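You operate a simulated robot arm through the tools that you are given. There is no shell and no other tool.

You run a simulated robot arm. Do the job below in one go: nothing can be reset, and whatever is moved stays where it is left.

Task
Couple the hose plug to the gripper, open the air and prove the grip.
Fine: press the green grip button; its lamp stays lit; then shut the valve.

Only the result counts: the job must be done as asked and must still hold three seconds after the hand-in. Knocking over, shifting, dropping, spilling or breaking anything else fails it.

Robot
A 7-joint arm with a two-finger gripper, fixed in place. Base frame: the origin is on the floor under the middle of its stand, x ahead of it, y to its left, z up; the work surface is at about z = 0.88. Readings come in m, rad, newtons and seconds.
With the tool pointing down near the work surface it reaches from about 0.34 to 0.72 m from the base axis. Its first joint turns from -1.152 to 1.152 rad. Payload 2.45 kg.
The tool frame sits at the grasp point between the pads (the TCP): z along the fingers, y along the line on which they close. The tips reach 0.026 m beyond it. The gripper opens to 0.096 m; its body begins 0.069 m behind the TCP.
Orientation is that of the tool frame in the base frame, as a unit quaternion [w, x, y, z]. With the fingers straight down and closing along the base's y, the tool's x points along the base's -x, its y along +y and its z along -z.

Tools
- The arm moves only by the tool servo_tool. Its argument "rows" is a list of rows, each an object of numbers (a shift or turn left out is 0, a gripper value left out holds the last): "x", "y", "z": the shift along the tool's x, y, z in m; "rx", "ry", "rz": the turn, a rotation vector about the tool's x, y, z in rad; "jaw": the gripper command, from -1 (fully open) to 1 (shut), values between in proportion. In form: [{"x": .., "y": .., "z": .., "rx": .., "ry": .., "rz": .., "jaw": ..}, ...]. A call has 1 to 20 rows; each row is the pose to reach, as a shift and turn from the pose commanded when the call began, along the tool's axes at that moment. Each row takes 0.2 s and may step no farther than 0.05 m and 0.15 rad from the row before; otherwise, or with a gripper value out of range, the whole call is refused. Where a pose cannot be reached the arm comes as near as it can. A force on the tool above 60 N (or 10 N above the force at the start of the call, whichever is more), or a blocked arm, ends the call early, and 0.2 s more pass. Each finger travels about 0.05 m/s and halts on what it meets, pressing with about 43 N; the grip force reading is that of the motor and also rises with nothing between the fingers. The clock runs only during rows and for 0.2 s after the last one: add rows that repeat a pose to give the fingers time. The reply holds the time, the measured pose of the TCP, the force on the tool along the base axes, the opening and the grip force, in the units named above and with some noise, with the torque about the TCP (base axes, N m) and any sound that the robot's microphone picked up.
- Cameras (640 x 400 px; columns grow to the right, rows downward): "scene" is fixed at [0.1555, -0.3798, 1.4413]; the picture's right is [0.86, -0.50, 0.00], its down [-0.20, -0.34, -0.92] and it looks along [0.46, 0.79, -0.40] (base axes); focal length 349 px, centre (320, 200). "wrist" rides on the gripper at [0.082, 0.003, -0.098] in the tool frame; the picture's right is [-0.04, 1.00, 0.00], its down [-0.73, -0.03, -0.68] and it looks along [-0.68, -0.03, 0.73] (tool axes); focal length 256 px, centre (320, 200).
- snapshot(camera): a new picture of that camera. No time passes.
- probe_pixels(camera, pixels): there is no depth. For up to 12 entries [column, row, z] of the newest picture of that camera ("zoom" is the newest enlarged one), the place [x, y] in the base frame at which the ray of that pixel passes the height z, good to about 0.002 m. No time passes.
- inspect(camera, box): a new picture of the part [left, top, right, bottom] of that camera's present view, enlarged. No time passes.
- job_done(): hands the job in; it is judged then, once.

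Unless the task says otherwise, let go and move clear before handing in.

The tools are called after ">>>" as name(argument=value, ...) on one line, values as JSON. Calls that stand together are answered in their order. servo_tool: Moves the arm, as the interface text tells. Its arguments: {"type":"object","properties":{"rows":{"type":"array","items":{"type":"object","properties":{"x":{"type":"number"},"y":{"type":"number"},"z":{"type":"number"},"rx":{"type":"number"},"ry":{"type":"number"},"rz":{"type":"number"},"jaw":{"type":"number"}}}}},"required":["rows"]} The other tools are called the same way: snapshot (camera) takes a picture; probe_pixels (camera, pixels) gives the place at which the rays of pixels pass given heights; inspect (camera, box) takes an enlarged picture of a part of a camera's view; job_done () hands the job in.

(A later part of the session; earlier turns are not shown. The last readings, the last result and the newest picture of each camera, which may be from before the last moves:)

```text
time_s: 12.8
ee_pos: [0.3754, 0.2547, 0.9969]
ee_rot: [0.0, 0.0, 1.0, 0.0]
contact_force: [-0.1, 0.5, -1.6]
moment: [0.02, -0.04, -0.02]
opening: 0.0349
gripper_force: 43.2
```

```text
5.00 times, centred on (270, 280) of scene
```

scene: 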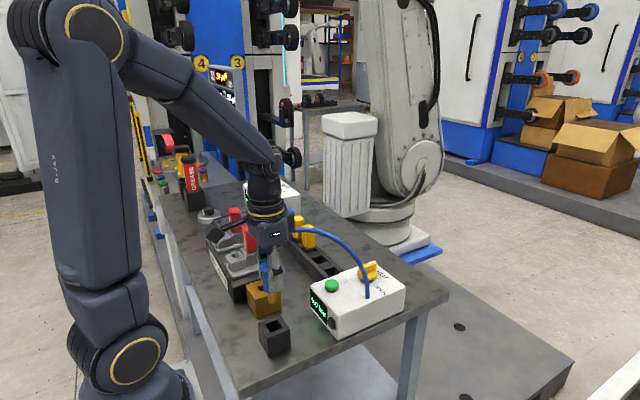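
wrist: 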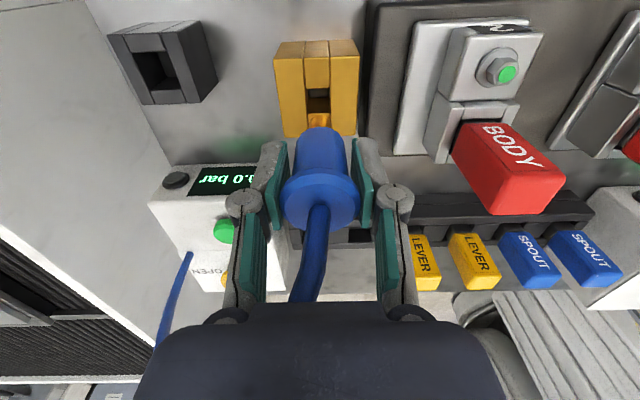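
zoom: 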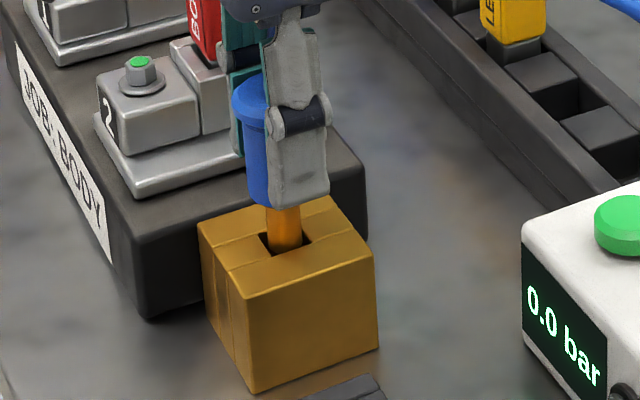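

The nose now goes in freely (force −1.6 N). Continuing down slowly towards the seat.

>>> servo_tool(rows=[{"z": 0.004}, {"z": 0.008}, {"z": 0.012}, {"z": 0.016}, {"z": 0.02}, {"z": 0.023}, {"z": 0.025}])

>>> inspect(camera="wrist", box=[250, 70, 390, 180])

>>> inspect(camera="scene", box=[235, 240, 305, 320])

```text
time_s: 14.4
ee_pos: [0.3747, 0.2538, 0.973]
ee_rot: [-0.001, 0.001, 1.0, 0.0]
contact_force: [-1.5, -0.8, 1.7]
moment: [-0.02, -0.03, 0.03]
opening: 0.0348
gripper_force: 43.2
```

```text
3.64 times, centred on (320, 125) of wrist
```

zoom: 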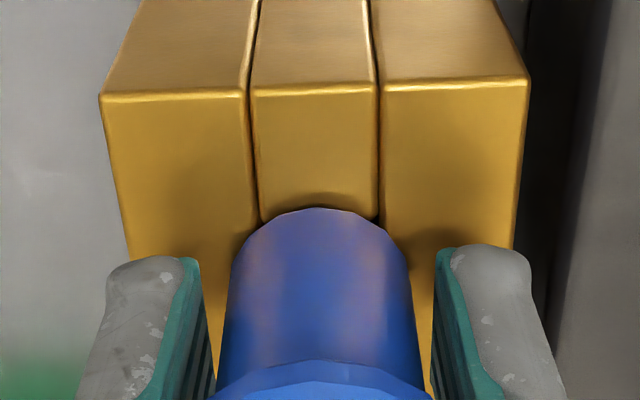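

```text
5.00 times, centred on (270, 280) of scene
```

zoom: 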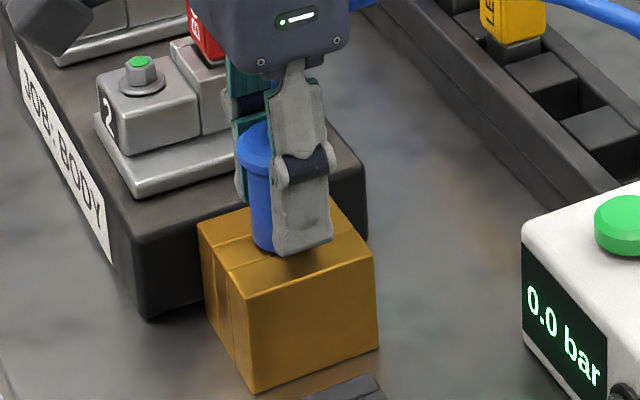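

The plug body is almost down on the brass block (z=0.973, 1.7 N). I'll press down in 1–2 mm steps until it seats.

>>> servo_tool(rows=[{"z": 0.002}, {"z": 0.003}, {"z": 0.004}, {"z": 0.005}, {"z": 0.005}])

>>> inspect(camera="scene", box=[235, 240, 305, 320])

```text
time_s: 15.6
ee_pos: [0.3763, 0.2544, 0.9667]
ee_rot: [0.0, 0.0, 1.0, 0.002]
contact_force: [0.3, -1.2, 20.1]
moment: [-0.01, -0.11, 0.0]
opening: 0.0361
gripper_force: 42.7
```

```text
5.00 times, centred on (270, 280) of scene
```

zoom: 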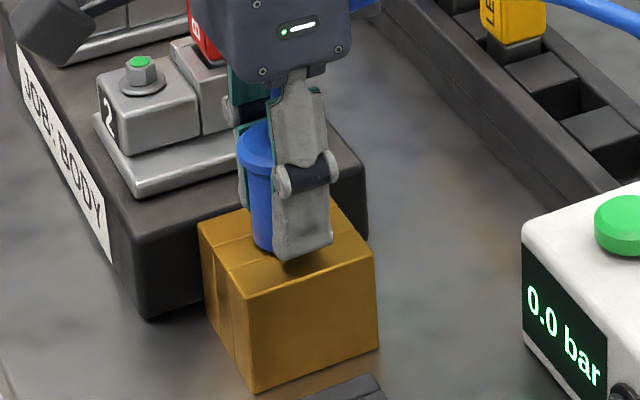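

Firm contact of 20 N at z=0.9667, right where the body should sit on the block's top. I'll press 2 mm further to make sure it's fully home and listen for a click.

>>> servo_tool(rows=[{"z": 0.001}, {"z": 0.002}, {"z": 0.002}, {"z": 0.002}])

>>> inspect(camera="wrist", box=[250, 70, 390, 180])

>>> inspect(camera="scene", box=[245, 250, 425, 350])

```text
time_s: 16.6
ee_pos: [0.3751, 0.2532, 0.9656]
ee_rot: [0.0, 0.0, 1.0, 0.001]
contact_force: [3.9, 1.6, 20.3]
moment: [0.01, -0.1, -0.02]
opening: 0.0358
gripper_force: 43.2
```

```text
3.64 times, centred on (320, 125) of wrist
```

zoom: 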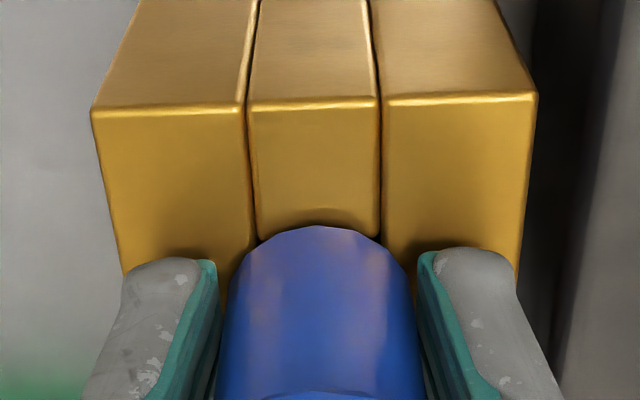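

```text
3.56 times, centred on (335, 300) of scene
```

zoom: 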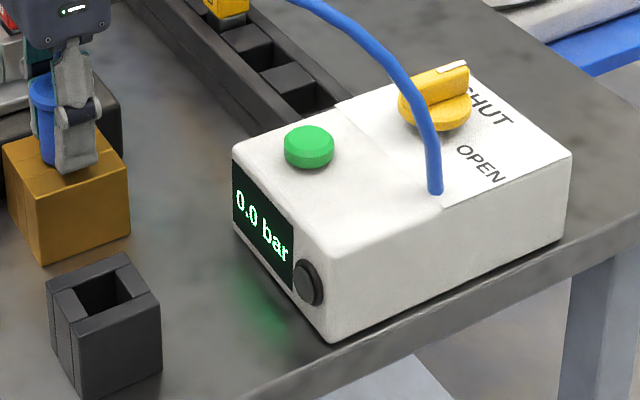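

The force stays at 20 N (the plug is bottomed and just slides in the grip), so it's seated. I'll ease off 2 mm, open partially (to ~58 mm) and check that it stays.

>>> servo_tool(rows=[{"z": -0.002, "jaw": 1}, {"z": -0.002, "jaw": 0.2}, {"z": -0.002, "jaw": -0.2}, {"z": -0.002, "jaw": -0.2}, {"z": -0.002, "jaw": -0.2}])

>>> snapshot(camera="wrist")

>>> inspect(camera="scene", box=[235, 240, 305, 320])

```text
time_s: 17.8
ee_pos: [0.3757, 0.2549, 0.9665]
ee_rot: [0.0, 0.0, 1.0, 0.0]
contact_force: [0.1, -0.7, 0.4]
moment: [0.01, 0.03, 0.01]
opening: 0.0575
gripper_force: 0.1
```

```text
taken
```

wrist: 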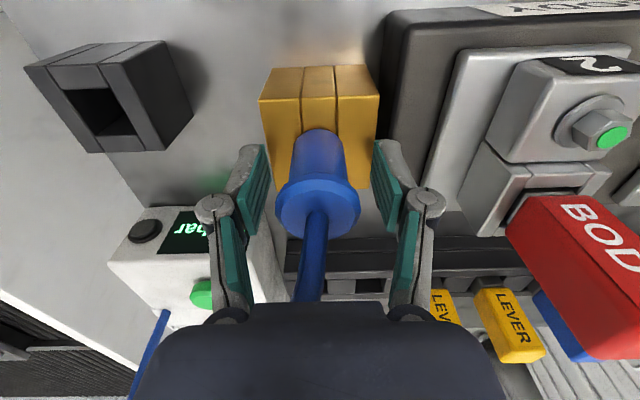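

```text
5.00 times, centred on (270, 280) of scene
```

zoom: 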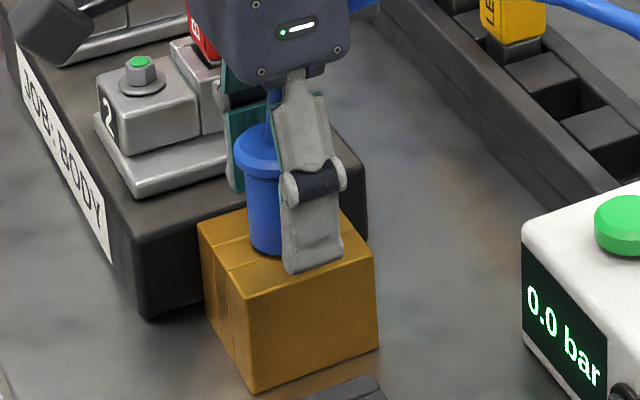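

The plug stands released and seated in the brass socket. Rising straight up to clear it.

>>> servo_tool(rows=[{"z": -0.02}, {"z": -0.04}, {"z": -0.06}, {"z": -0.085}, {"z": -0.11}, {"z": -0.135}, {"z": -0.135}])

>>> snapshot(camera="wrist")

>>> inspect(camera="scene", box=[225, 220, 425, 350])

```text
time_s: 19.4
ee_pos: [0.3763, 0.2548, 1.1012]
ee_rot: [0.001, 0.0, 1.0, 0.0]
contact_force: [0.0, -0.4, 0.8]
moment: [0.01, -0.01, 0.01]
opening: 0.0576
gripper_force: 0.1
```

```text
taken
```

wrist: 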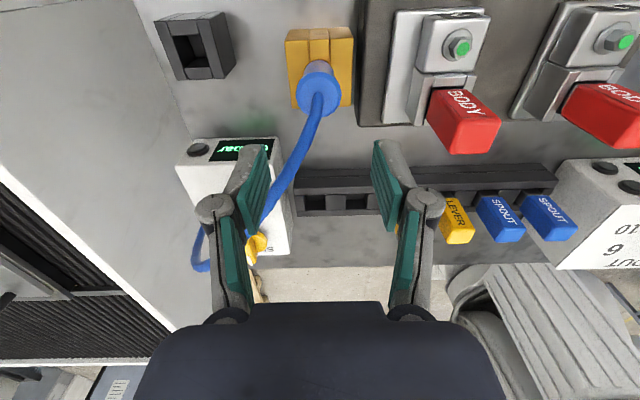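

```text
3.08 times, centred on (325, 285) of scene
```

zoom: 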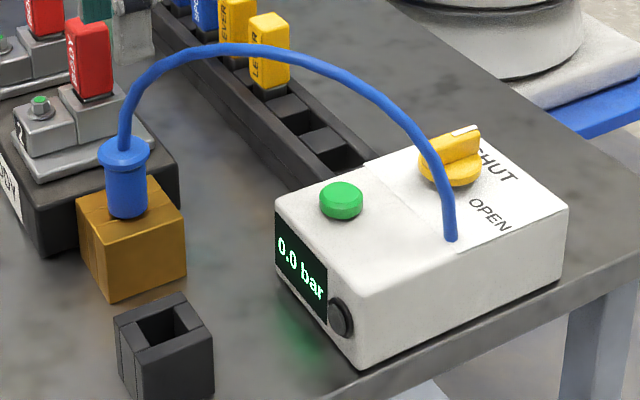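

The plug is coupled upright in the socket. Next I'll move the hand toward the air box for a close look at the valve knob and button.

>>> servo_tool(rows=[{"x": -0.02, "y": -0.02, "z": -0.02}, {"x": -0.045, "y": -0.045, "z": -0.02}, {"x": -0.07, "y": -0.07, "z": -0.02}, {"x": -0.095, "y": -0.095, "z": -0.02}, {"x": -0.12, "y": -0.11, "z": -0.02}, {"x": -0.12, "y": -0.11, "z": -0.02}])

>>> snapshot(camera="wrist")

>>> inspect(camera="scene", box=[225, 180, 425, 350])

```text
time_s: 20.8
ee_pos: [0.4963, 0.144, 1.1214]
ee_rot: [0.0, 0.0, 1.0, -0.001]
contact_force: [-0.9, 0.2, 0.4]
moment: [-0.03, -0.01, -0.02]
opening: 0.0577
gripper_force: 0.0
```

```text
taken
```

wrist: 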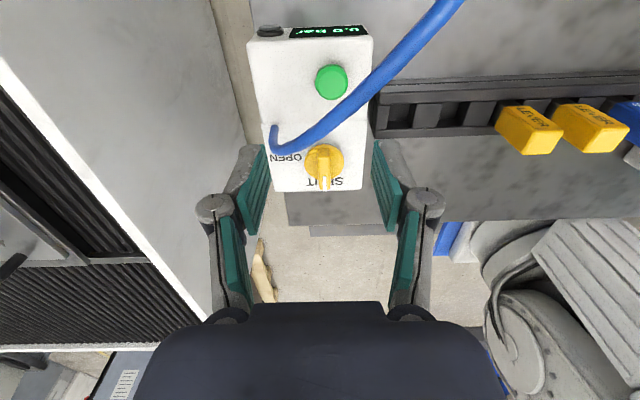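

```text
2.35 times, centred on (325, 265) of scene
```

zoom: 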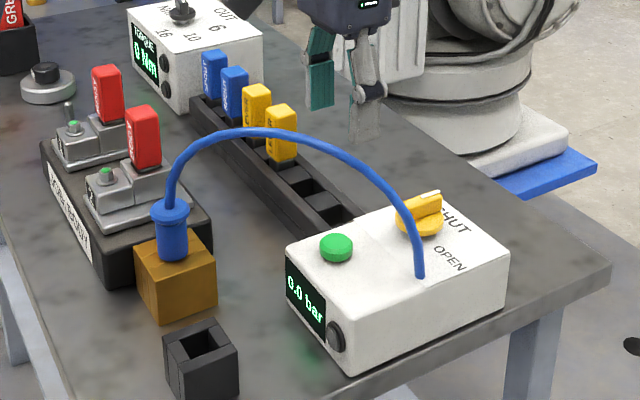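

Good top view: knob at wrist (324,162), button at (331,82). Zooming and probing for exact positions.

>>> inspect(camera="wrist", box=[245, 15, 385, 205])

>>> inspect(camera="scene", box=[340, 245, 410, 315])

>>> inspect(camera="wrist", box=[290, 130, 360, 205])

```text
2.11 times, centred on (315, 110) of wrist
```

zoom: 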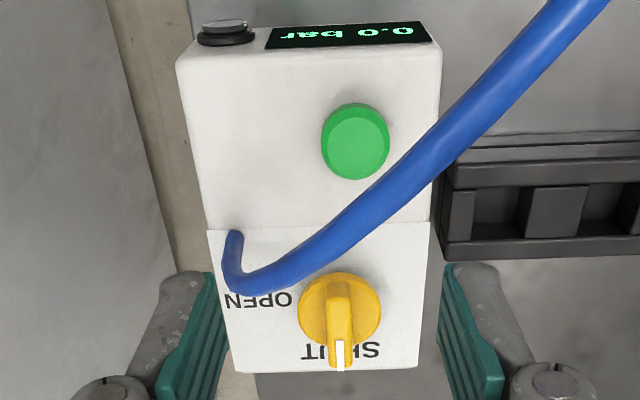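

```text
5.71 times, centred on (375, 280) of scene
```

zoom: 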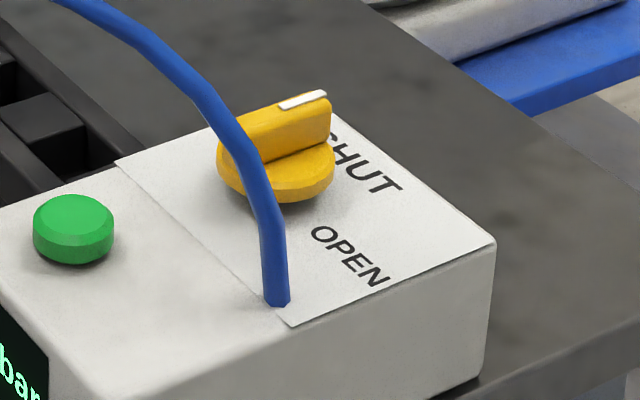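

```text
5.33 times, centred on (325, 168) of wrist
```

zoom: 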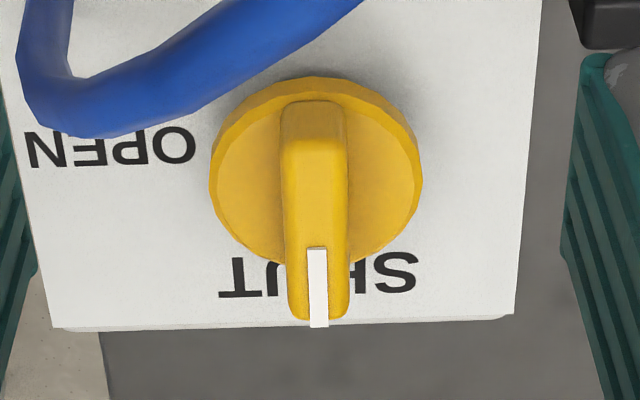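

>>> probe_pixels(camera="wrist", pixels=[[324.7, 191.9, 0.97], [324.7, 191.9, 0.99], [324.3, 177, 0.97], [324.3, 177, 0.99], [274.4, 192, 0.94], [274.4, 192, 0.96], [361.6, 189.6, 0.95], [324.1, 163.3, 0.96], [324.1, 163.3, 0.97], [332, 82, 0.96], [332, 82, 0.97]])

>>> snapshot(camera="scene")

>>> probe_pixels(camera="scene", pixels=[[376.1, 261.1, 0.97], [376.1, 261.1, 0.99], [368, 263.7, 0.97], [368, 263.7, 0.99], [405.7, 287, 0.94], [405.7, 287, 0.96], [332, 282, 0.96], [332, 282, 0.97], [367, 275, 0.96], [367, 275, 0.97]])

```text
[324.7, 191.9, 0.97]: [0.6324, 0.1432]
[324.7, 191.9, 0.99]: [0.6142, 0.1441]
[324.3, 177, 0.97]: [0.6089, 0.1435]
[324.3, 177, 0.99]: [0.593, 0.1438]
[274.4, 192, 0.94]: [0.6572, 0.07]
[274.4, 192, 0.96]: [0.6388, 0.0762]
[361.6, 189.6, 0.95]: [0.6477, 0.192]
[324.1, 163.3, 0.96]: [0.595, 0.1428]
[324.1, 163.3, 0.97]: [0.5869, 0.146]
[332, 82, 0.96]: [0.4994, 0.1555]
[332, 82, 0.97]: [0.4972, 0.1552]
```

```text
taken
```

scene: 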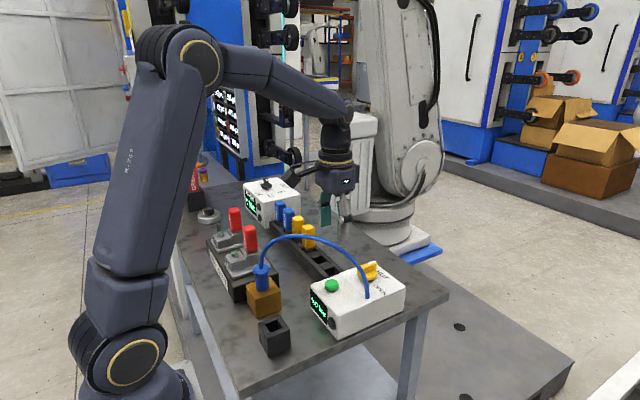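

```text
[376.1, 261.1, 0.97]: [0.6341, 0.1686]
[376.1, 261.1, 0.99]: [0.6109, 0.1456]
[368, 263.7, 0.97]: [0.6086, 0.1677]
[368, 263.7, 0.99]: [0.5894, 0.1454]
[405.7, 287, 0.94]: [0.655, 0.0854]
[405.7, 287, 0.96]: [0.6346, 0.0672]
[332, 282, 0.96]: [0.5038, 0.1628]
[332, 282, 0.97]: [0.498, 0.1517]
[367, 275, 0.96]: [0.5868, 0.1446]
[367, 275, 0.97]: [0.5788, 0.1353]
```

Bar top is at z≈0.99, box top ≈0.952, knob centre ≈ (0.587, 0.1435), bar lying along x with its white mark toward SHUT (+x). I'll move above the knob at z≈1.07 and check alignment.

>>> servo_tool(rows=[{"x": -0.03, "z": 0.0}, {"x": -0.06, "z": 0.0}, {"x": -0.09, "z": 0.01}, {"x": -0.09, "z": 0.03}, {"x": -0.09, "z": 0.05}, {"x": -0.09, "z": 0.05}])

>>> snapshot(camera="wrist")

>>> inspect(camera="wrist", box=[270, 80, 370, 200])

>>> inspect(camera="scene", box=[300, 210, 440, 330])

```text
time_s: 22.2
ee_pos: [0.5847, 0.1445, 1.0722]
ee_rot: [0.001, 0.0, 1.0, 0.0]
contact_force: [0.3, 0.0, 0.0]
moment: [0.02, -0.03, 0.01]
opening: 0.0576
gripper_force: 0.1
```

```text
taken
```

wrist: 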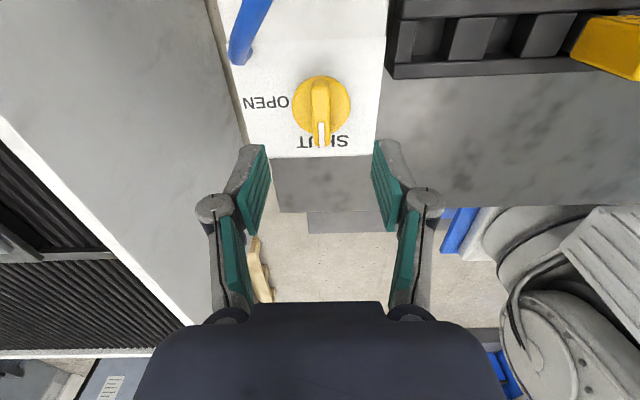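

```text
3.33 times, centred on (320, 140) of wrist
```

zoom: 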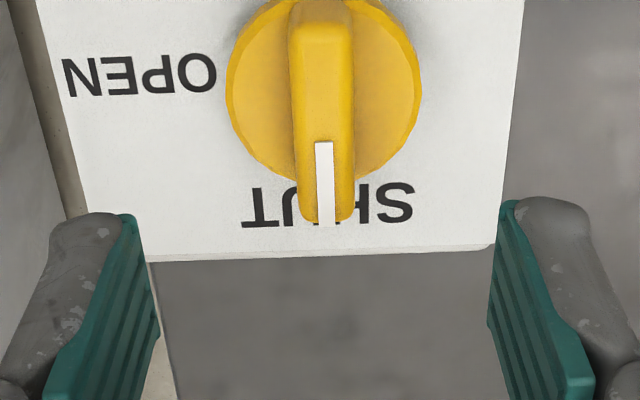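

```text
3.33 times, centred on (370, 270) of scene
```

zoom: 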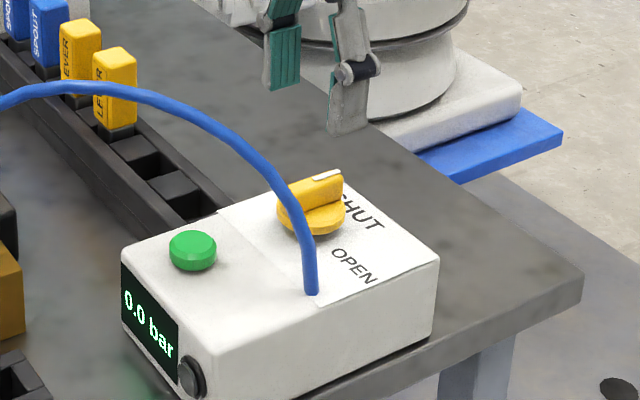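

The knob centre is (0.588, 0.1435) and the bar is nicely along x. Before gripping, I'll test in the air that the wrist can turn 90° clockwise (tool +rz).

>>> servo_tool(rows=[{"x": -0.002, "y": -0.001, "rz": 0.14}, {"x": -0.002, "y": -0.001, "rz": 0.28}, {"x": -0.002, "y": -0.001, "rz": 0.42}, {"x": -0.002, "y": -0.001, "rz": 0.56}, {"x": -0.002, "y": -0.001, "rz": 0.7}, {"x": -0.002, "y": -0.001, "rz": 0.84}, {"x": -0.002, "y": -0.001, "rz": 0.98}, {"x": -0.002, "y": -0.001, "rz": 1.12}, {"x": -0.002, "y": -0.001, "rz": 1.26}, {"x": -0.002, "y": -0.001, "rz": 1.4}, {"x": -0.002, "y": -0.001, "rz": 1.5}, {"x": -0.002, "y": -0.001, "rz": 1.571}, {"x": -0.002, "y": -0.001, "rz": 1.571}])

>>> snapshot(camera="wrist")

>>> snapshot(camera="scene")

```text
time_s: 25.0
ee_pos: [0.587, 0.1442, 1.0716]
ee_rot: [0.001, 0.708, 0.706, 0.0]
contact_force: [-0.5, 0.5, -0.6]
moment: [0.02, -0.01, 0.03]
opening: 0.0576
gripper_force: 0.0
```

```text
taken
```

wrist: 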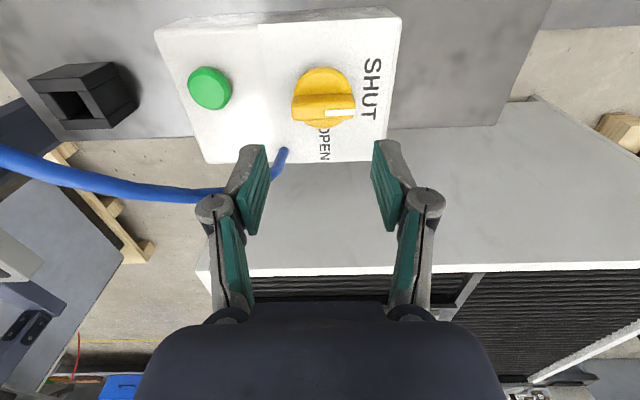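

```text
taken
```

scene: 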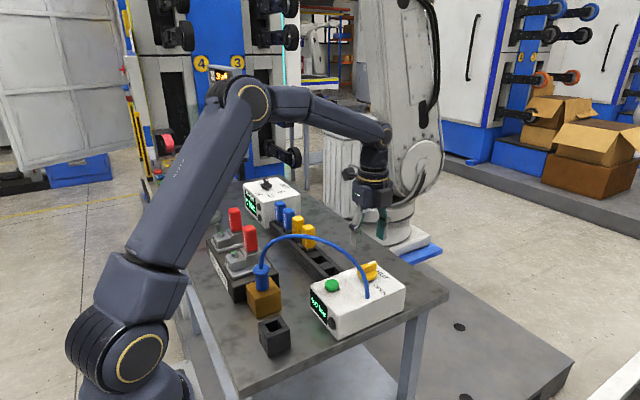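

The 90° turn works, and this view confirms SHUT is at +x and OPEN at −y. Turning back, then I'll descend onto the bar.

>>> servo_tool(rows=[{"rz": -0.14}, {"rz": -0.28}, {"rz": -0.42}, {"rz": -0.56}, {"rz": -0.7}, {"rz": -0.84}, {"rz": -0.98}, {"rz": -1.12}, {"rz": -1.26}, {"rz": -1.4}, {"rz": -1.5}, {"rz": -1.571}, {"rz": -1.571}, {"rz": -1.571, "z": 0.02}, {"rz": -1.571, "z": 0.04}, {"rz": -1.571, "z": 0.055}, {"rz": -1.571, "z": 0.055}])

>>> inspect(camera="wrist", box=[200, 60, 440, 240])

>>> inspect(camera="scene", box=[320, 220, 420, 320])

```text
time_s: 28.6
ee_pos: [0.5873, 0.1427, 1.0165]
ee_rot: [0.0, 0.0, 1.0, 0.0]
contact_force: [0.0, -0.2, 0.7]
moment: [0.01, -0.03, 0.01]
opening: 0.0576
gripper_force: 0.0
```

```text
2.22 times, centred on (320, 150) of wrist
```

zoom: 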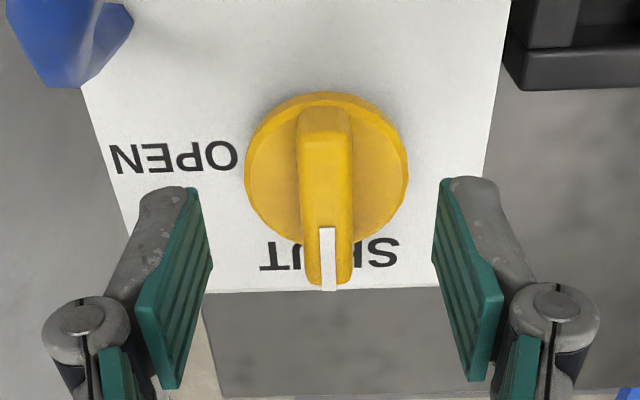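

```text
4.00 times, centred on (370, 270) of scene
```

zoom: 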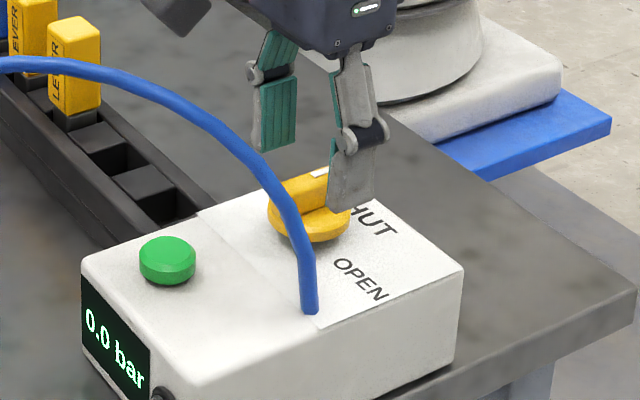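

Fingers straddle the bar and disc cleanly. Lowering to TCP z≈1.000 (tips ≈0.974, above the disc) and closing on the bar.

>>> servo_tool(rows=[{"z": 0.008}, {"z": 0.0165}, {"z": 0.0165}, {"z": 0.0165, "jaw": 0.4}, {"z": 0.0165, "jaw": 1}, {"z": 0.0165, "jaw": 1}, {"z": 0.0165, "jaw": 1}, {"z": 0.0165, "jaw": 1}])

>>> inspect(camera="wrist", box=[200, 60, 440, 240])

>>> inspect(camera="scene", box=[320, 220, 420, 320])

```text
time_s: 30.4
ee_pos: [0.587, 0.145, 1.0]
ee_rot: [0.0, -0.001, 1.0, 0.001]
contact_force: [0.8, 9.6, -4.6]
moment: [0.29, -0.39, -0.03]
opening: 0.0138
gripper_force: 40.2
```

```text
2.22 times, centred on (320, 150) of wrist
```

zoom: 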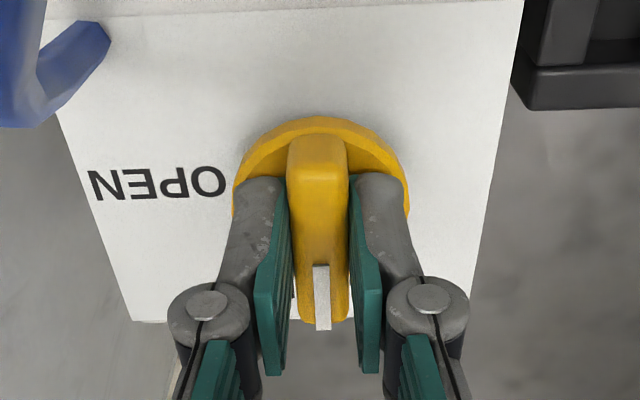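

```text
4.00 times, centred on (370, 270) of scene
```

zoom: 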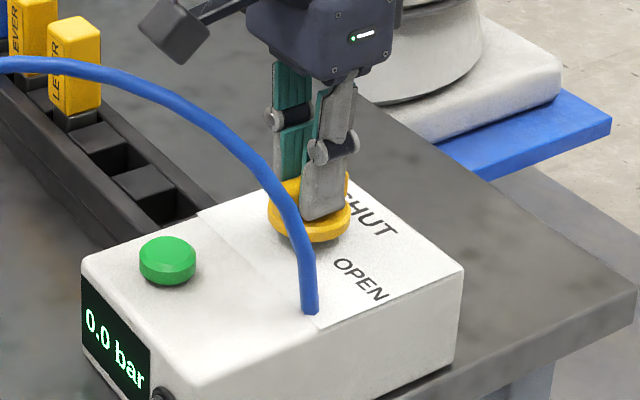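

The bar is gripped (opening 13.8 mm). A small side force says the axis is ~1 mm toward +y, so I'll add that and turn 90° clockwise toward OPEN.

>>> servo_tool(rows=[{"y": 0.001, "rz": 0.1}, {"y": 0.001, "rz": 0.2}, {"y": 0.001, "rz": 0.3}, {"y": 0.001, "rz": 0.4}, {"y": 0.001, "rz": 0.5}, {"y": 0.001, "rz": 0.6}])

>>> inspect(camera="wrist", box=[200, 60, 440, 240])

>>> inspect(camera="scene", box=[310, 220, 420, 340])

```text
time_s: 31.8
ee_pos: [0.588, 0.1452, 1.0003]
ee_rot: [0.0, 0.296, 0.955, 0.001]
contact_force: [6.6, 18.8, -12.7]
moment: [-0.19, -0.97, 0.06]
opening: 0.0139
gripper_force: 40.3
```

```text
2.22 times, centred on (320, 150) of wrist
```

zoom: 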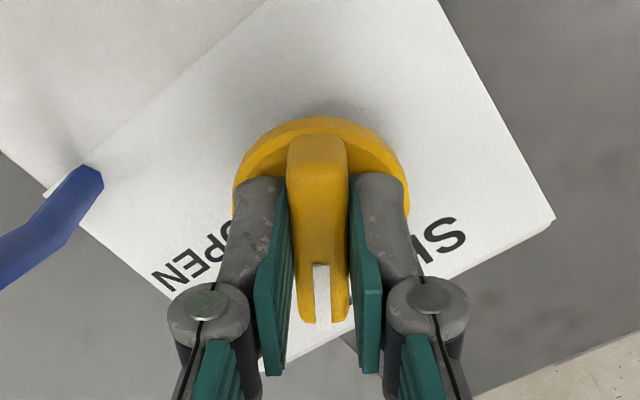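

```text
3.33 times, centred on (365, 280) of scene
```

zoom: 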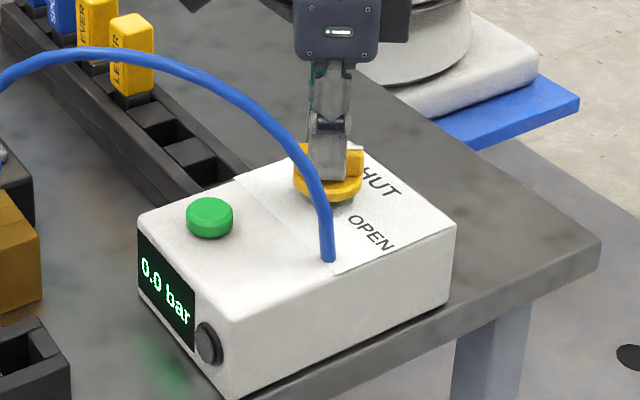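

The bar follows the gripper (0.6 rad turned), box not moved (button still at scene (332,285)). The side force of ~19 N is along the closing direction, suggesting the knob axis is ~3 mm further in +x; I'll correct that first.

>>> servo_tool(rows=[{"x": -0.001, "y": 0.001}, {"x": -0.002, "y": 0.002}, {"x": -0.002, "y": 0.002}])

```text
time_s: 32.6
ee_pos: [0.5885, 0.1463, 1.0005]
ee_rot: [-0.003, 0.296, 0.955, -0.001]
contact_force: [-16.1, 13.3, 0.1]
moment: [0.18, 0.3, -0.01]
opening: 0.014
gripper_force: 40.5
```

The force response gives ~8–10 N/mm, so the axis lies about 2 mm back in x and 1.3 mm more in +y. Adjusting.

>>> servo_tool(rows=[{"x": 0.0012}, {"x": 0.0024}, {"x": 0.0024}])

```text
time_s: 33.4
ee_pos: [0.5875, 0.1468, 1.0001]
ee_rot: [0.0, 0.295, 0.955, -0.001]
contact_force: [-9.6, 6.3, -1.1]
moment: [0.74, 1.15, 0.01]
opening: 0.0139
gripper_force: 39.7
```

Forces are modest now (≈11 N). Continuing the turn.

>>> servo_tool(rows=[{"rz": 0.1}, {"rz": 0.2}, {"rz": 0.3}, {"rz": 0.4}, {"rz": 0.5}, {"rz": 0.5}])

>>> inspect(camera="scene", box=[310, 220, 420, 340])

```text
time_s: 34.8
ee_pos: [0.5888, 0.1469, 1.0016]
ee_rot: [0.001, 0.523, 0.852, 0.001]
contact_force: [0.3, 5.4, -12.0]
moment: [-0.77, -0.51, -0.02]
opening: 0.0138
gripper_force: 40.1
```

```text
3.33 times, centred on (365, 280) of scene
```

zoom: 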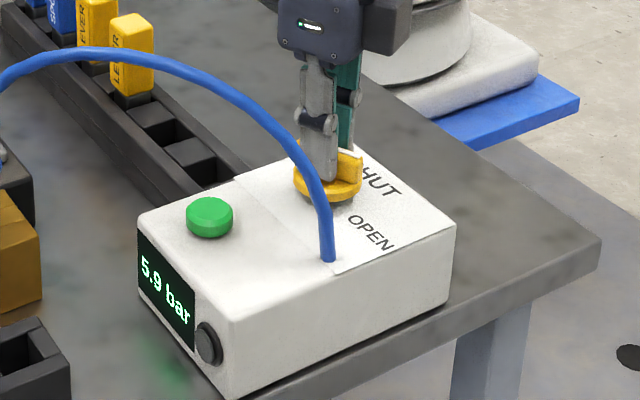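

The display already reads 5.9 bar — the plug is coupled and air is flowing. Completing the turn to the full OPEN position.

>>> servo_tool(rows=[{"rz": 0.1}, {"rz": 0.2}, {"rz": 0.3}, {"rz": 0.4}, {"rz": 0.47}, {"rz": 0.47}])

>>> inspect(camera="scene", box=[310, 220, 420, 340])

>>> inspect(camera="wrist", box=[200, 60, 440, 240])

```text
time_s: 36.2
ee_pos: [0.5901, 0.1469, 1.0006]
ee_rot: [0.001, 0.707, 0.707, 0.001]
contact_force: [18.1, 8.3, -12.3]
moment: [-0.5, -0.4, 0.02]
opening: 0.0141
gripper_force: 40.4
```

```text
3.33 times, centred on (365, 280) of scene
```

zoom: 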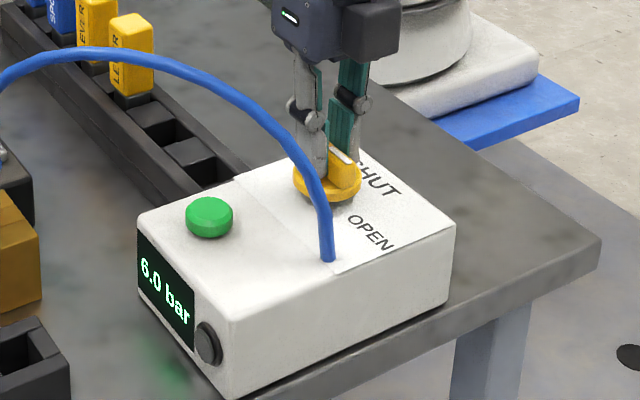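

```text
2.22 times, centred on (320, 150) of wrist
```

zoom: 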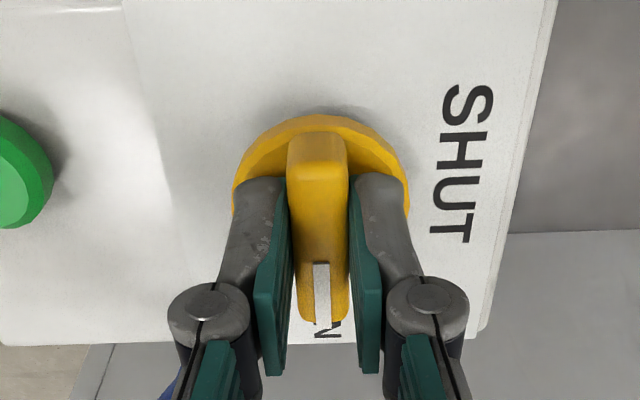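

6.0 bar and the bar points at OPEN. Now I'll release the knob, rise, and look at where the button is.

>>> servo_tool(rows=[{"jaw": 0.5}, {"jaw": 0.0}, {"jaw": -0.2}, {"jaw": -0.2}, {"jaw": -0.2}, {"z": -0.02, "jaw": -0.2}, {"z": -0.045, "jaw": -0.2}, {"z": -0.07, "jaw": -0.2}, {"z": -0.07, "jaw": -0.2}])

>>> snapshot(camera="wrist")

>>> inspect(camera="wrist", box=[130, 30, 410, 200])

>>> inspect(camera="scene", box=[240, 220, 420, 340])

```text
time_s: 38.2
ee_pos: [0.5885, 0.1467, 1.0715]
ee_rot: [0.0, 0.707, 0.707, 0.0]
contact_force: [0.7, 0.5, -0.7]
moment: [0.02, -0.01, 0.0]
opening: 0.0575
gripper_force: 0.1
```

```text
taken
```

wrist: 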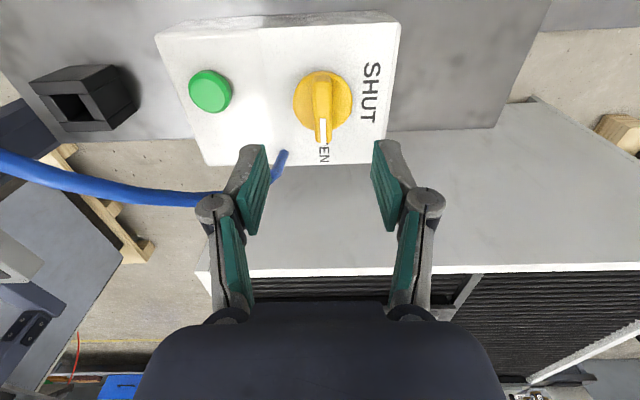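

```text
2.29 times, centred on (270, 115) of wrist
```

zoom: 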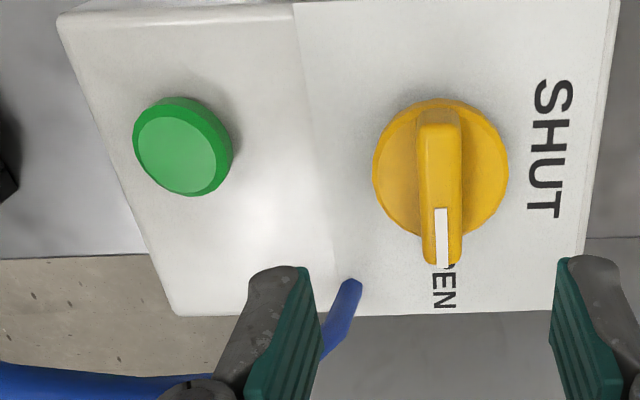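

```text
3.33 times, centred on (330, 280) of scene
```

zoom: 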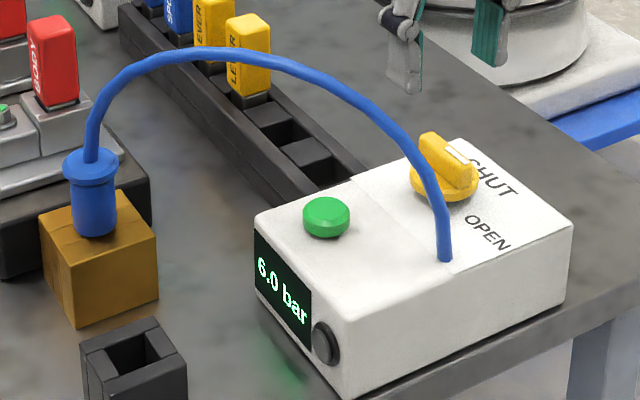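

The valve is open at 6.0 bar and the plug still seated. I'll probe the button's top centre at wrist (207,94) and the knob from this side.

>>> probe_pixels(camera="wrist", pixels=[[207, 94, 0.96], [207, 94, 0.966], [207, 94, 0.97], [322.5, 97, 0.967], [322.5, 97, 0.97], [323, 140, 0.99], [323, 75, 0.99]])

>>> probe_pixels(camera="scene", pixels=[[332, 282, 0.96], [332, 282, 0.966], [332, 282, 0.97]])

```text
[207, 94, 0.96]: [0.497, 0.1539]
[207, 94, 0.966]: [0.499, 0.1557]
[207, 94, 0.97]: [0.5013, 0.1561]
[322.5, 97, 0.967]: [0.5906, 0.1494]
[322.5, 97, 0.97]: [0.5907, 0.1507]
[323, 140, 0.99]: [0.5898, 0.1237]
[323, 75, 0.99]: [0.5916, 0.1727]
```

```text
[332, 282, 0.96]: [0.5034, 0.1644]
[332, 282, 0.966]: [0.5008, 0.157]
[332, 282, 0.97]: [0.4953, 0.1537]
```

Button centre ≈ (0.499, 0.1555), top ≈0.966. Moving above it while closing the fingers to press with the closed tips.

>>> servo_tool(rows=[{"y": -0.02, "jaw": 1}, {"y": -0.045, "jaw": 1}, {"x": 0.004, "y": -0.07, "jaw": 1}, {"x": 0.0085, "y": -0.0895, "jaw": 1}, {"x": 0.0085, "y": -0.0895, "jaw": 1}, {"x": 0.0085, "y": -0.0895, "z": 0.03, "jaw": 1}, {"x": 0.0085, "y": -0.0895, "z": 0.05, "jaw": 1}, {"x": 0.0085, "y": -0.0895, "z": 0.06, "jaw": 1}, {"x": 0.0085, "y": -0.0895, "z": 0.06, "jaw": 1}])

>>> inspect(camera="wrist", box=[220, 60, 420, 220])

>>> inspect(camera="scene", box=[290, 220, 390, 340])

```text
time_s: 40.2
ee_pos: [0.4997, 0.1542, 1.0111]
ee_rot: [0.0, 0.708, 0.707, 0.0]
contact_force: [-0.4, -0.1, -0.2]
moment: [0.04, -0.01, -0.02]
opening: 0.0002
gripper_force: 28.2
```

```text
2.50 times, centred on (320, 140) of wrist
```

zoom: 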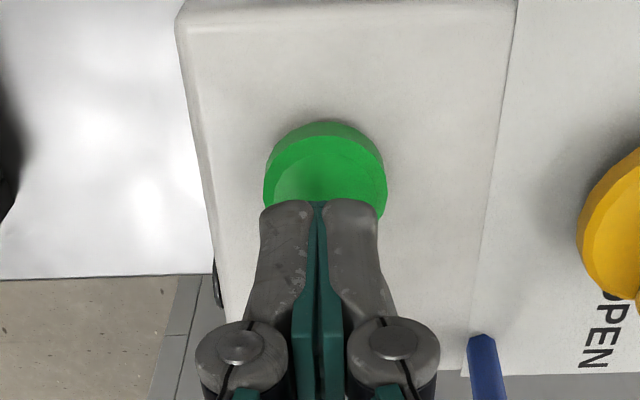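

```text
3.33 times, centred on (340, 280) of scene
```

zoom: 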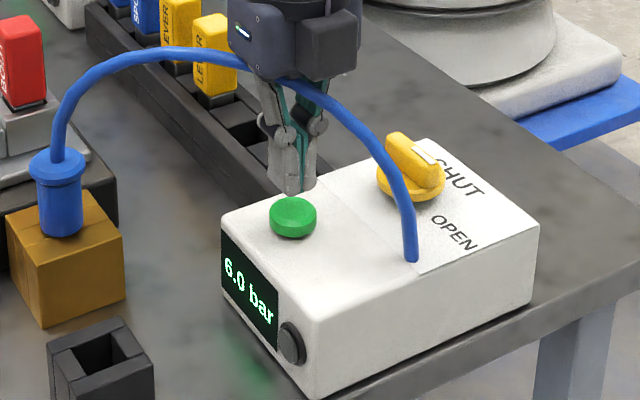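

The closed tips are right over the button. Lowering to contact with small steps.

>>> servo_tool(rows=[{"z": 0.008}, {"z": 0.015}, {"z": 0.018}, {"z": 0.02}, {"z": 0.021}])

>>> inspect(camera="scene", box=[290, 220, 390, 340])

```text
time_s: 41.4
ee_pos: [0.4992, 0.155, 0.9891]
ee_rot: [0.001, 0.708, 0.707, 0.001]
contact_force: [0.8, 0.1, 0.5]
moment: [0.02, 0.01, -0.01]
opening: 0.0059
gripper_force: 28.5
```

```text
3.33 times, centred on (340, 280) of scene
```

zoom: 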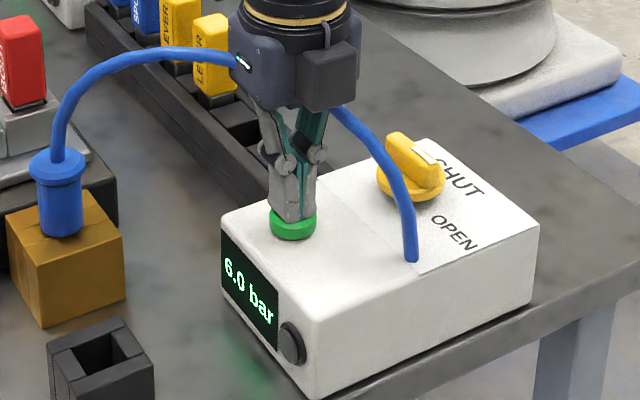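

Just about touching (z=0.9891, no force yet). Pressing in 1 mm steps.

>>> servo_tool(rows=[{"z": 0.001}, {"z": 0.002}, {"z": 0.003}, {"z": 0.003}])

>>> inspect(camera="scene", box=[290, 220, 390, 340])

```text
time_s: 42.4
ee_pos: [0.4999, 0.1547, 0.9864]
ee_rot: [0.0, 0.707, 0.707, -0.001]
contact_force: [0.0, 0.4, 2.0]
moment: [0.02, 0.01, 0.0]
opening: 0.0059
gripper_force: 28.5
heard: click
```

```text
3.33 times, centred on (340, 280) of scene
```

zoom: 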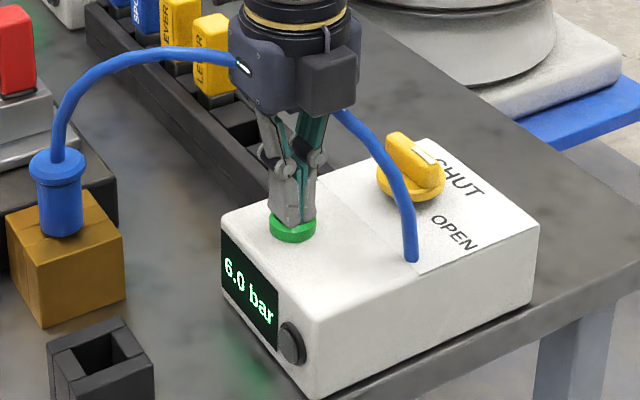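

A click was heard. Let me look closely for the lamp.

>>> inspect(camera="scene", box=[300, 275, 350, 335])

>>> snapshot(camera="wrist")

>>> snapshot(camera="scene")

```text
6.67 times, centred on (325, 305) of scene
```

zoom: 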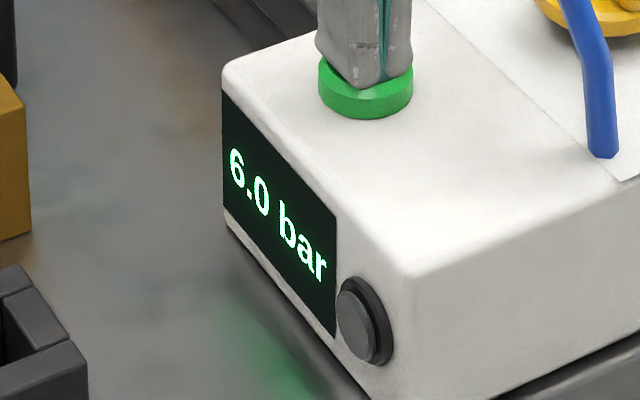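

```text
taken
```

wrist: 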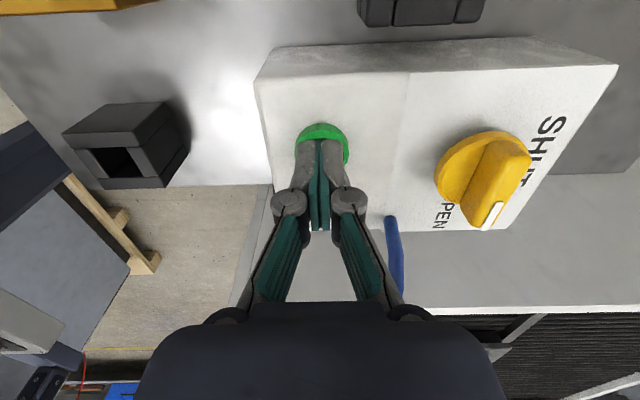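

```text
taken
```

scene: 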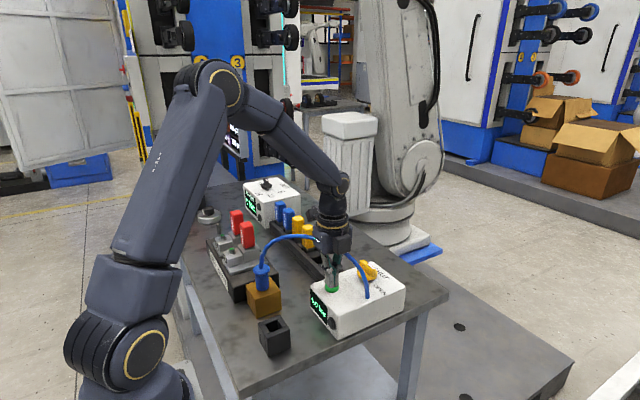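

The lamp at scene (354,325) doesn't look lit yet. I'll press slightly deeper and hold for a moment.

>>> servo_tool(rows=[{"z": 0.001}, {"z": 0.002}, {"z": 0.003}, {"z": 0.003}, {"z": 0.003}])

>>> inspect(camera="scene", box=[300, 275, 350, 335])

```text
time_s: 43.6
ee_pos: [0.4989, 0.1545, 0.9841]
ee_rot: [0.0, 0.707, 0.707, 0.0]
contact_force: [1.0, -2.1, 11.8]
moment: [-0.06, 0.01, -0.03]
opening: 0.006
gripper_force: 28.6
```

```text
6.67 times, centred on (325, 305) of scene
```

zoom: 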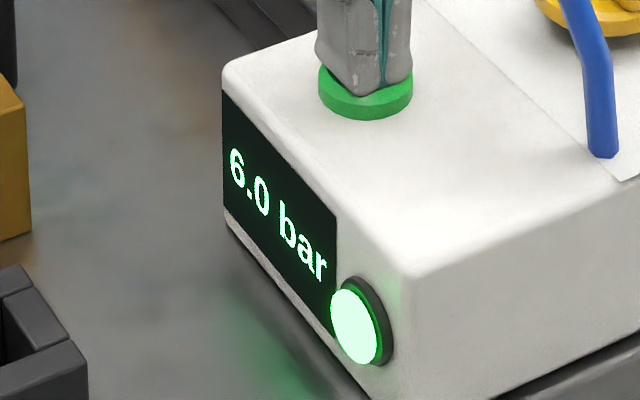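

The lamp is now lit green. Releasing the button by rising straight up and checking that it stays lit.

>>> servo_tool(rows=[{"z": -0.005}, {"z": -0.015}, {"z": -0.03}, {"z": -0.055}, {"z": -0.085}, {"z": -0.085}, {"z": -0.085}])

>>> inspect(camera="scene", box=[240, 220, 420, 340])

>>> snapshot(camera="wrist")

```text
time_s: 45.2
ee_pos: [0.4981, 0.1545, 1.0682]
ee_rot: [0.0, 0.707, 0.707, 0.0]
contact_force: [0.7, 1.1, 0.8]
moment: [0.0, -0.02, 0.0]
opening: 0.0
gripper_force: 28.2
```

```text
3.33 times, centred on (330, 280) of scene
```

zoom: 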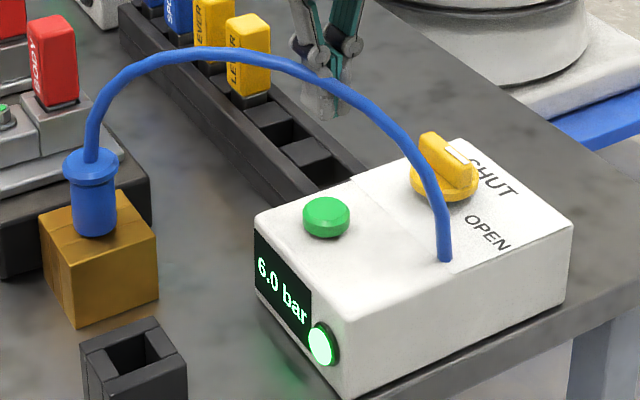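

```text
taken
```

wrist: 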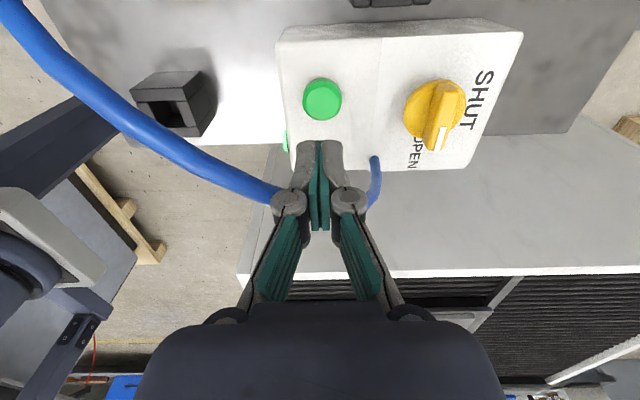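

The lamp stays lit after release. Now back to the knob with fingers opening to ~58 mm, aiming at the axis ≈ (0.5905, 0.1476).

>>> servo_tool(rows=[{"y": 0.02, "jaw": -0.2}, {"y": 0.045, "jaw": -0.2}, {"x": -0.004, "y": 0.07, "jaw": -0.2}, {"x": -0.0075, "y": 0.0914, "jaw": -0.2}, {"x": -0.0075, "y": 0.0914, "jaw": -0.2}, {"x": -0.0075, "y": 0.0914, "z": 0.02}, {"x": -0.0075, "y": 0.0914, "z": 0.04}, {"x": -0.0075, "y": 0.0914, "z": 0.05}, {"x": -0.0075, "y": 0.0914, "z": 0.05}])

>>> inspect(camera="wrist", box=[200, 60, 440, 240])

>>> inspect(camera="scene", box=[310, 220, 420, 340])

```text
time_s: 47.2
ee_pos: [0.5906, 0.1471, 1.017]
ee_rot: [0.0, 0.707, 0.707, 0.0]
contact_force: [-0.5, 0.6, 0.0]
moment: [0.01, -0.02, 0.02]
opening: 0.0578
gripper_force: 0.0
```

```text
2.22 times, centred on (320, 150) of wrist
```

zoom: 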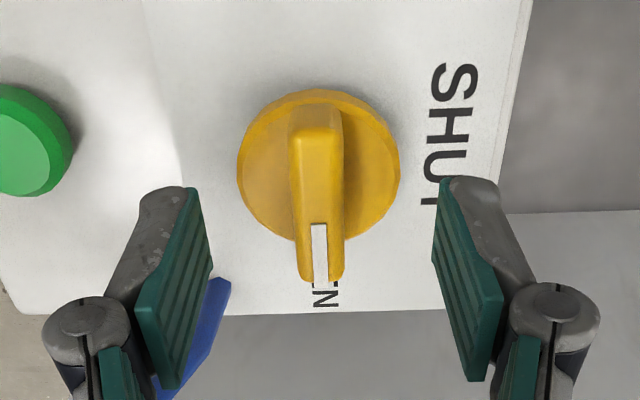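

```text
3.33 times, centred on (365, 280) of scene
```

zoom: 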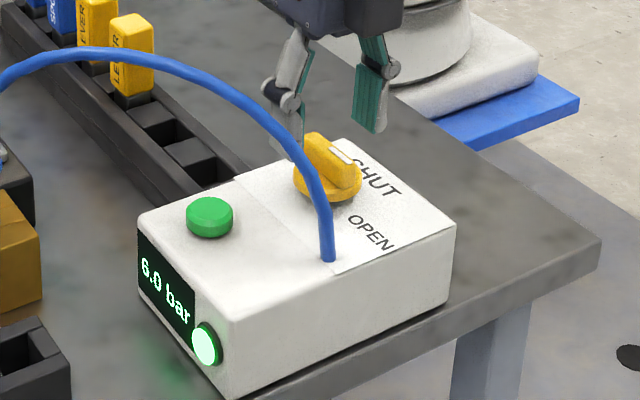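

Aligned within ~1 mm; the lamp stays lit at 6.0 bar. Descending and closing on the bar.

>>> servo_tool(rows=[{"y": -0.0005, "z": 0.008}, {"y": -0.0005, "z": 0.0165}, {"y": -0.0005, "z": 0.0165}, {"y": -0.0005, "z": 0.0165, "jaw": 0.4}, {"y": -0.0005, "z": 0.0165, "jaw": 1}, {"y": -0.0005, "z": 0.0165, "jaw": 1}, {"y": -0.0005, "z": 0.0165, "jaw": 1}, {"y": -0.0005, "z": 0.0165, "jaw": 1}])

>>> inspect(camera="wrist", box=[200, 60, 440, 240])

```text
time_s: 49.0
ee_pos: [0.5908, 0.1475, 1.0019]
ee_rot: [0.001, 0.707, 0.707, 0.0]
contact_force: [0.4, -0.9, -0.8]
moment: [0.12, -0.02, 0.02]
opening: 0.0139
gripper_force: 40.5
```

```text
2.22 times, centred on (320, 150) of wrist
```

zoom: 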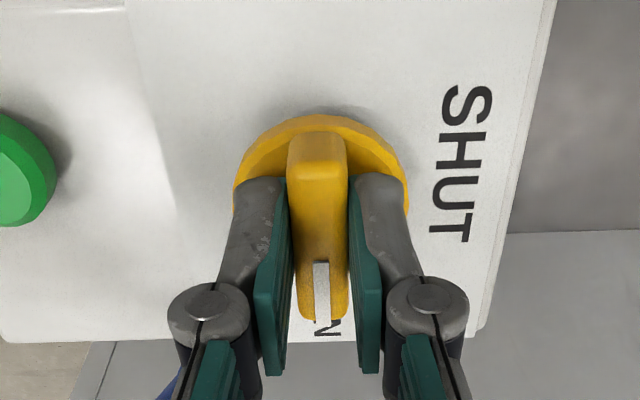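

Almost no side force — well centred. Turning back counter-clockwise toward SHUT.

>>> servo_tool(rows=[{"rz": -0.1}, {"rz": -0.2}, {"rz": -0.3}, {"rz": -0.4}, {"rz": -0.5}, {"rz": -0.6}, {"rz": -0.7}, {"rz": -0.8}, {"rz": -0.8}])

>>> inspect(camera="scene", box=[310, 220, 420, 340])

```text
time_s: 51.0
ee_pos: [0.5882, 0.1476, 1.0025]
ee_rot: [-0.001, 0.375, 0.927, 0.0]
contact_force: [-20.0, -6.5, 2.8]
moment: [-0.76, -0.16, -0.05]
opening: 0.0141
gripper_force: 39.9
```

```text
3.33 times, centred on (365, 280) of scene
```

zoom: 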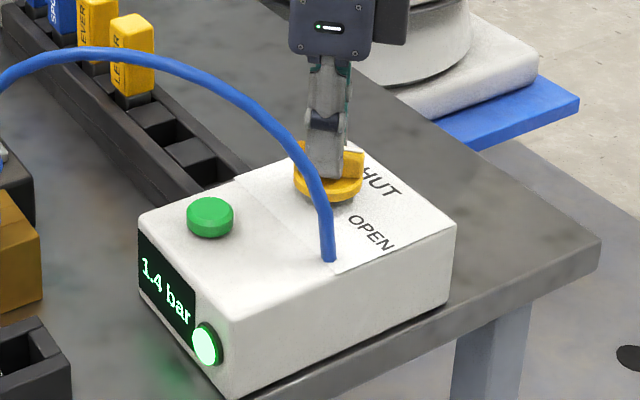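

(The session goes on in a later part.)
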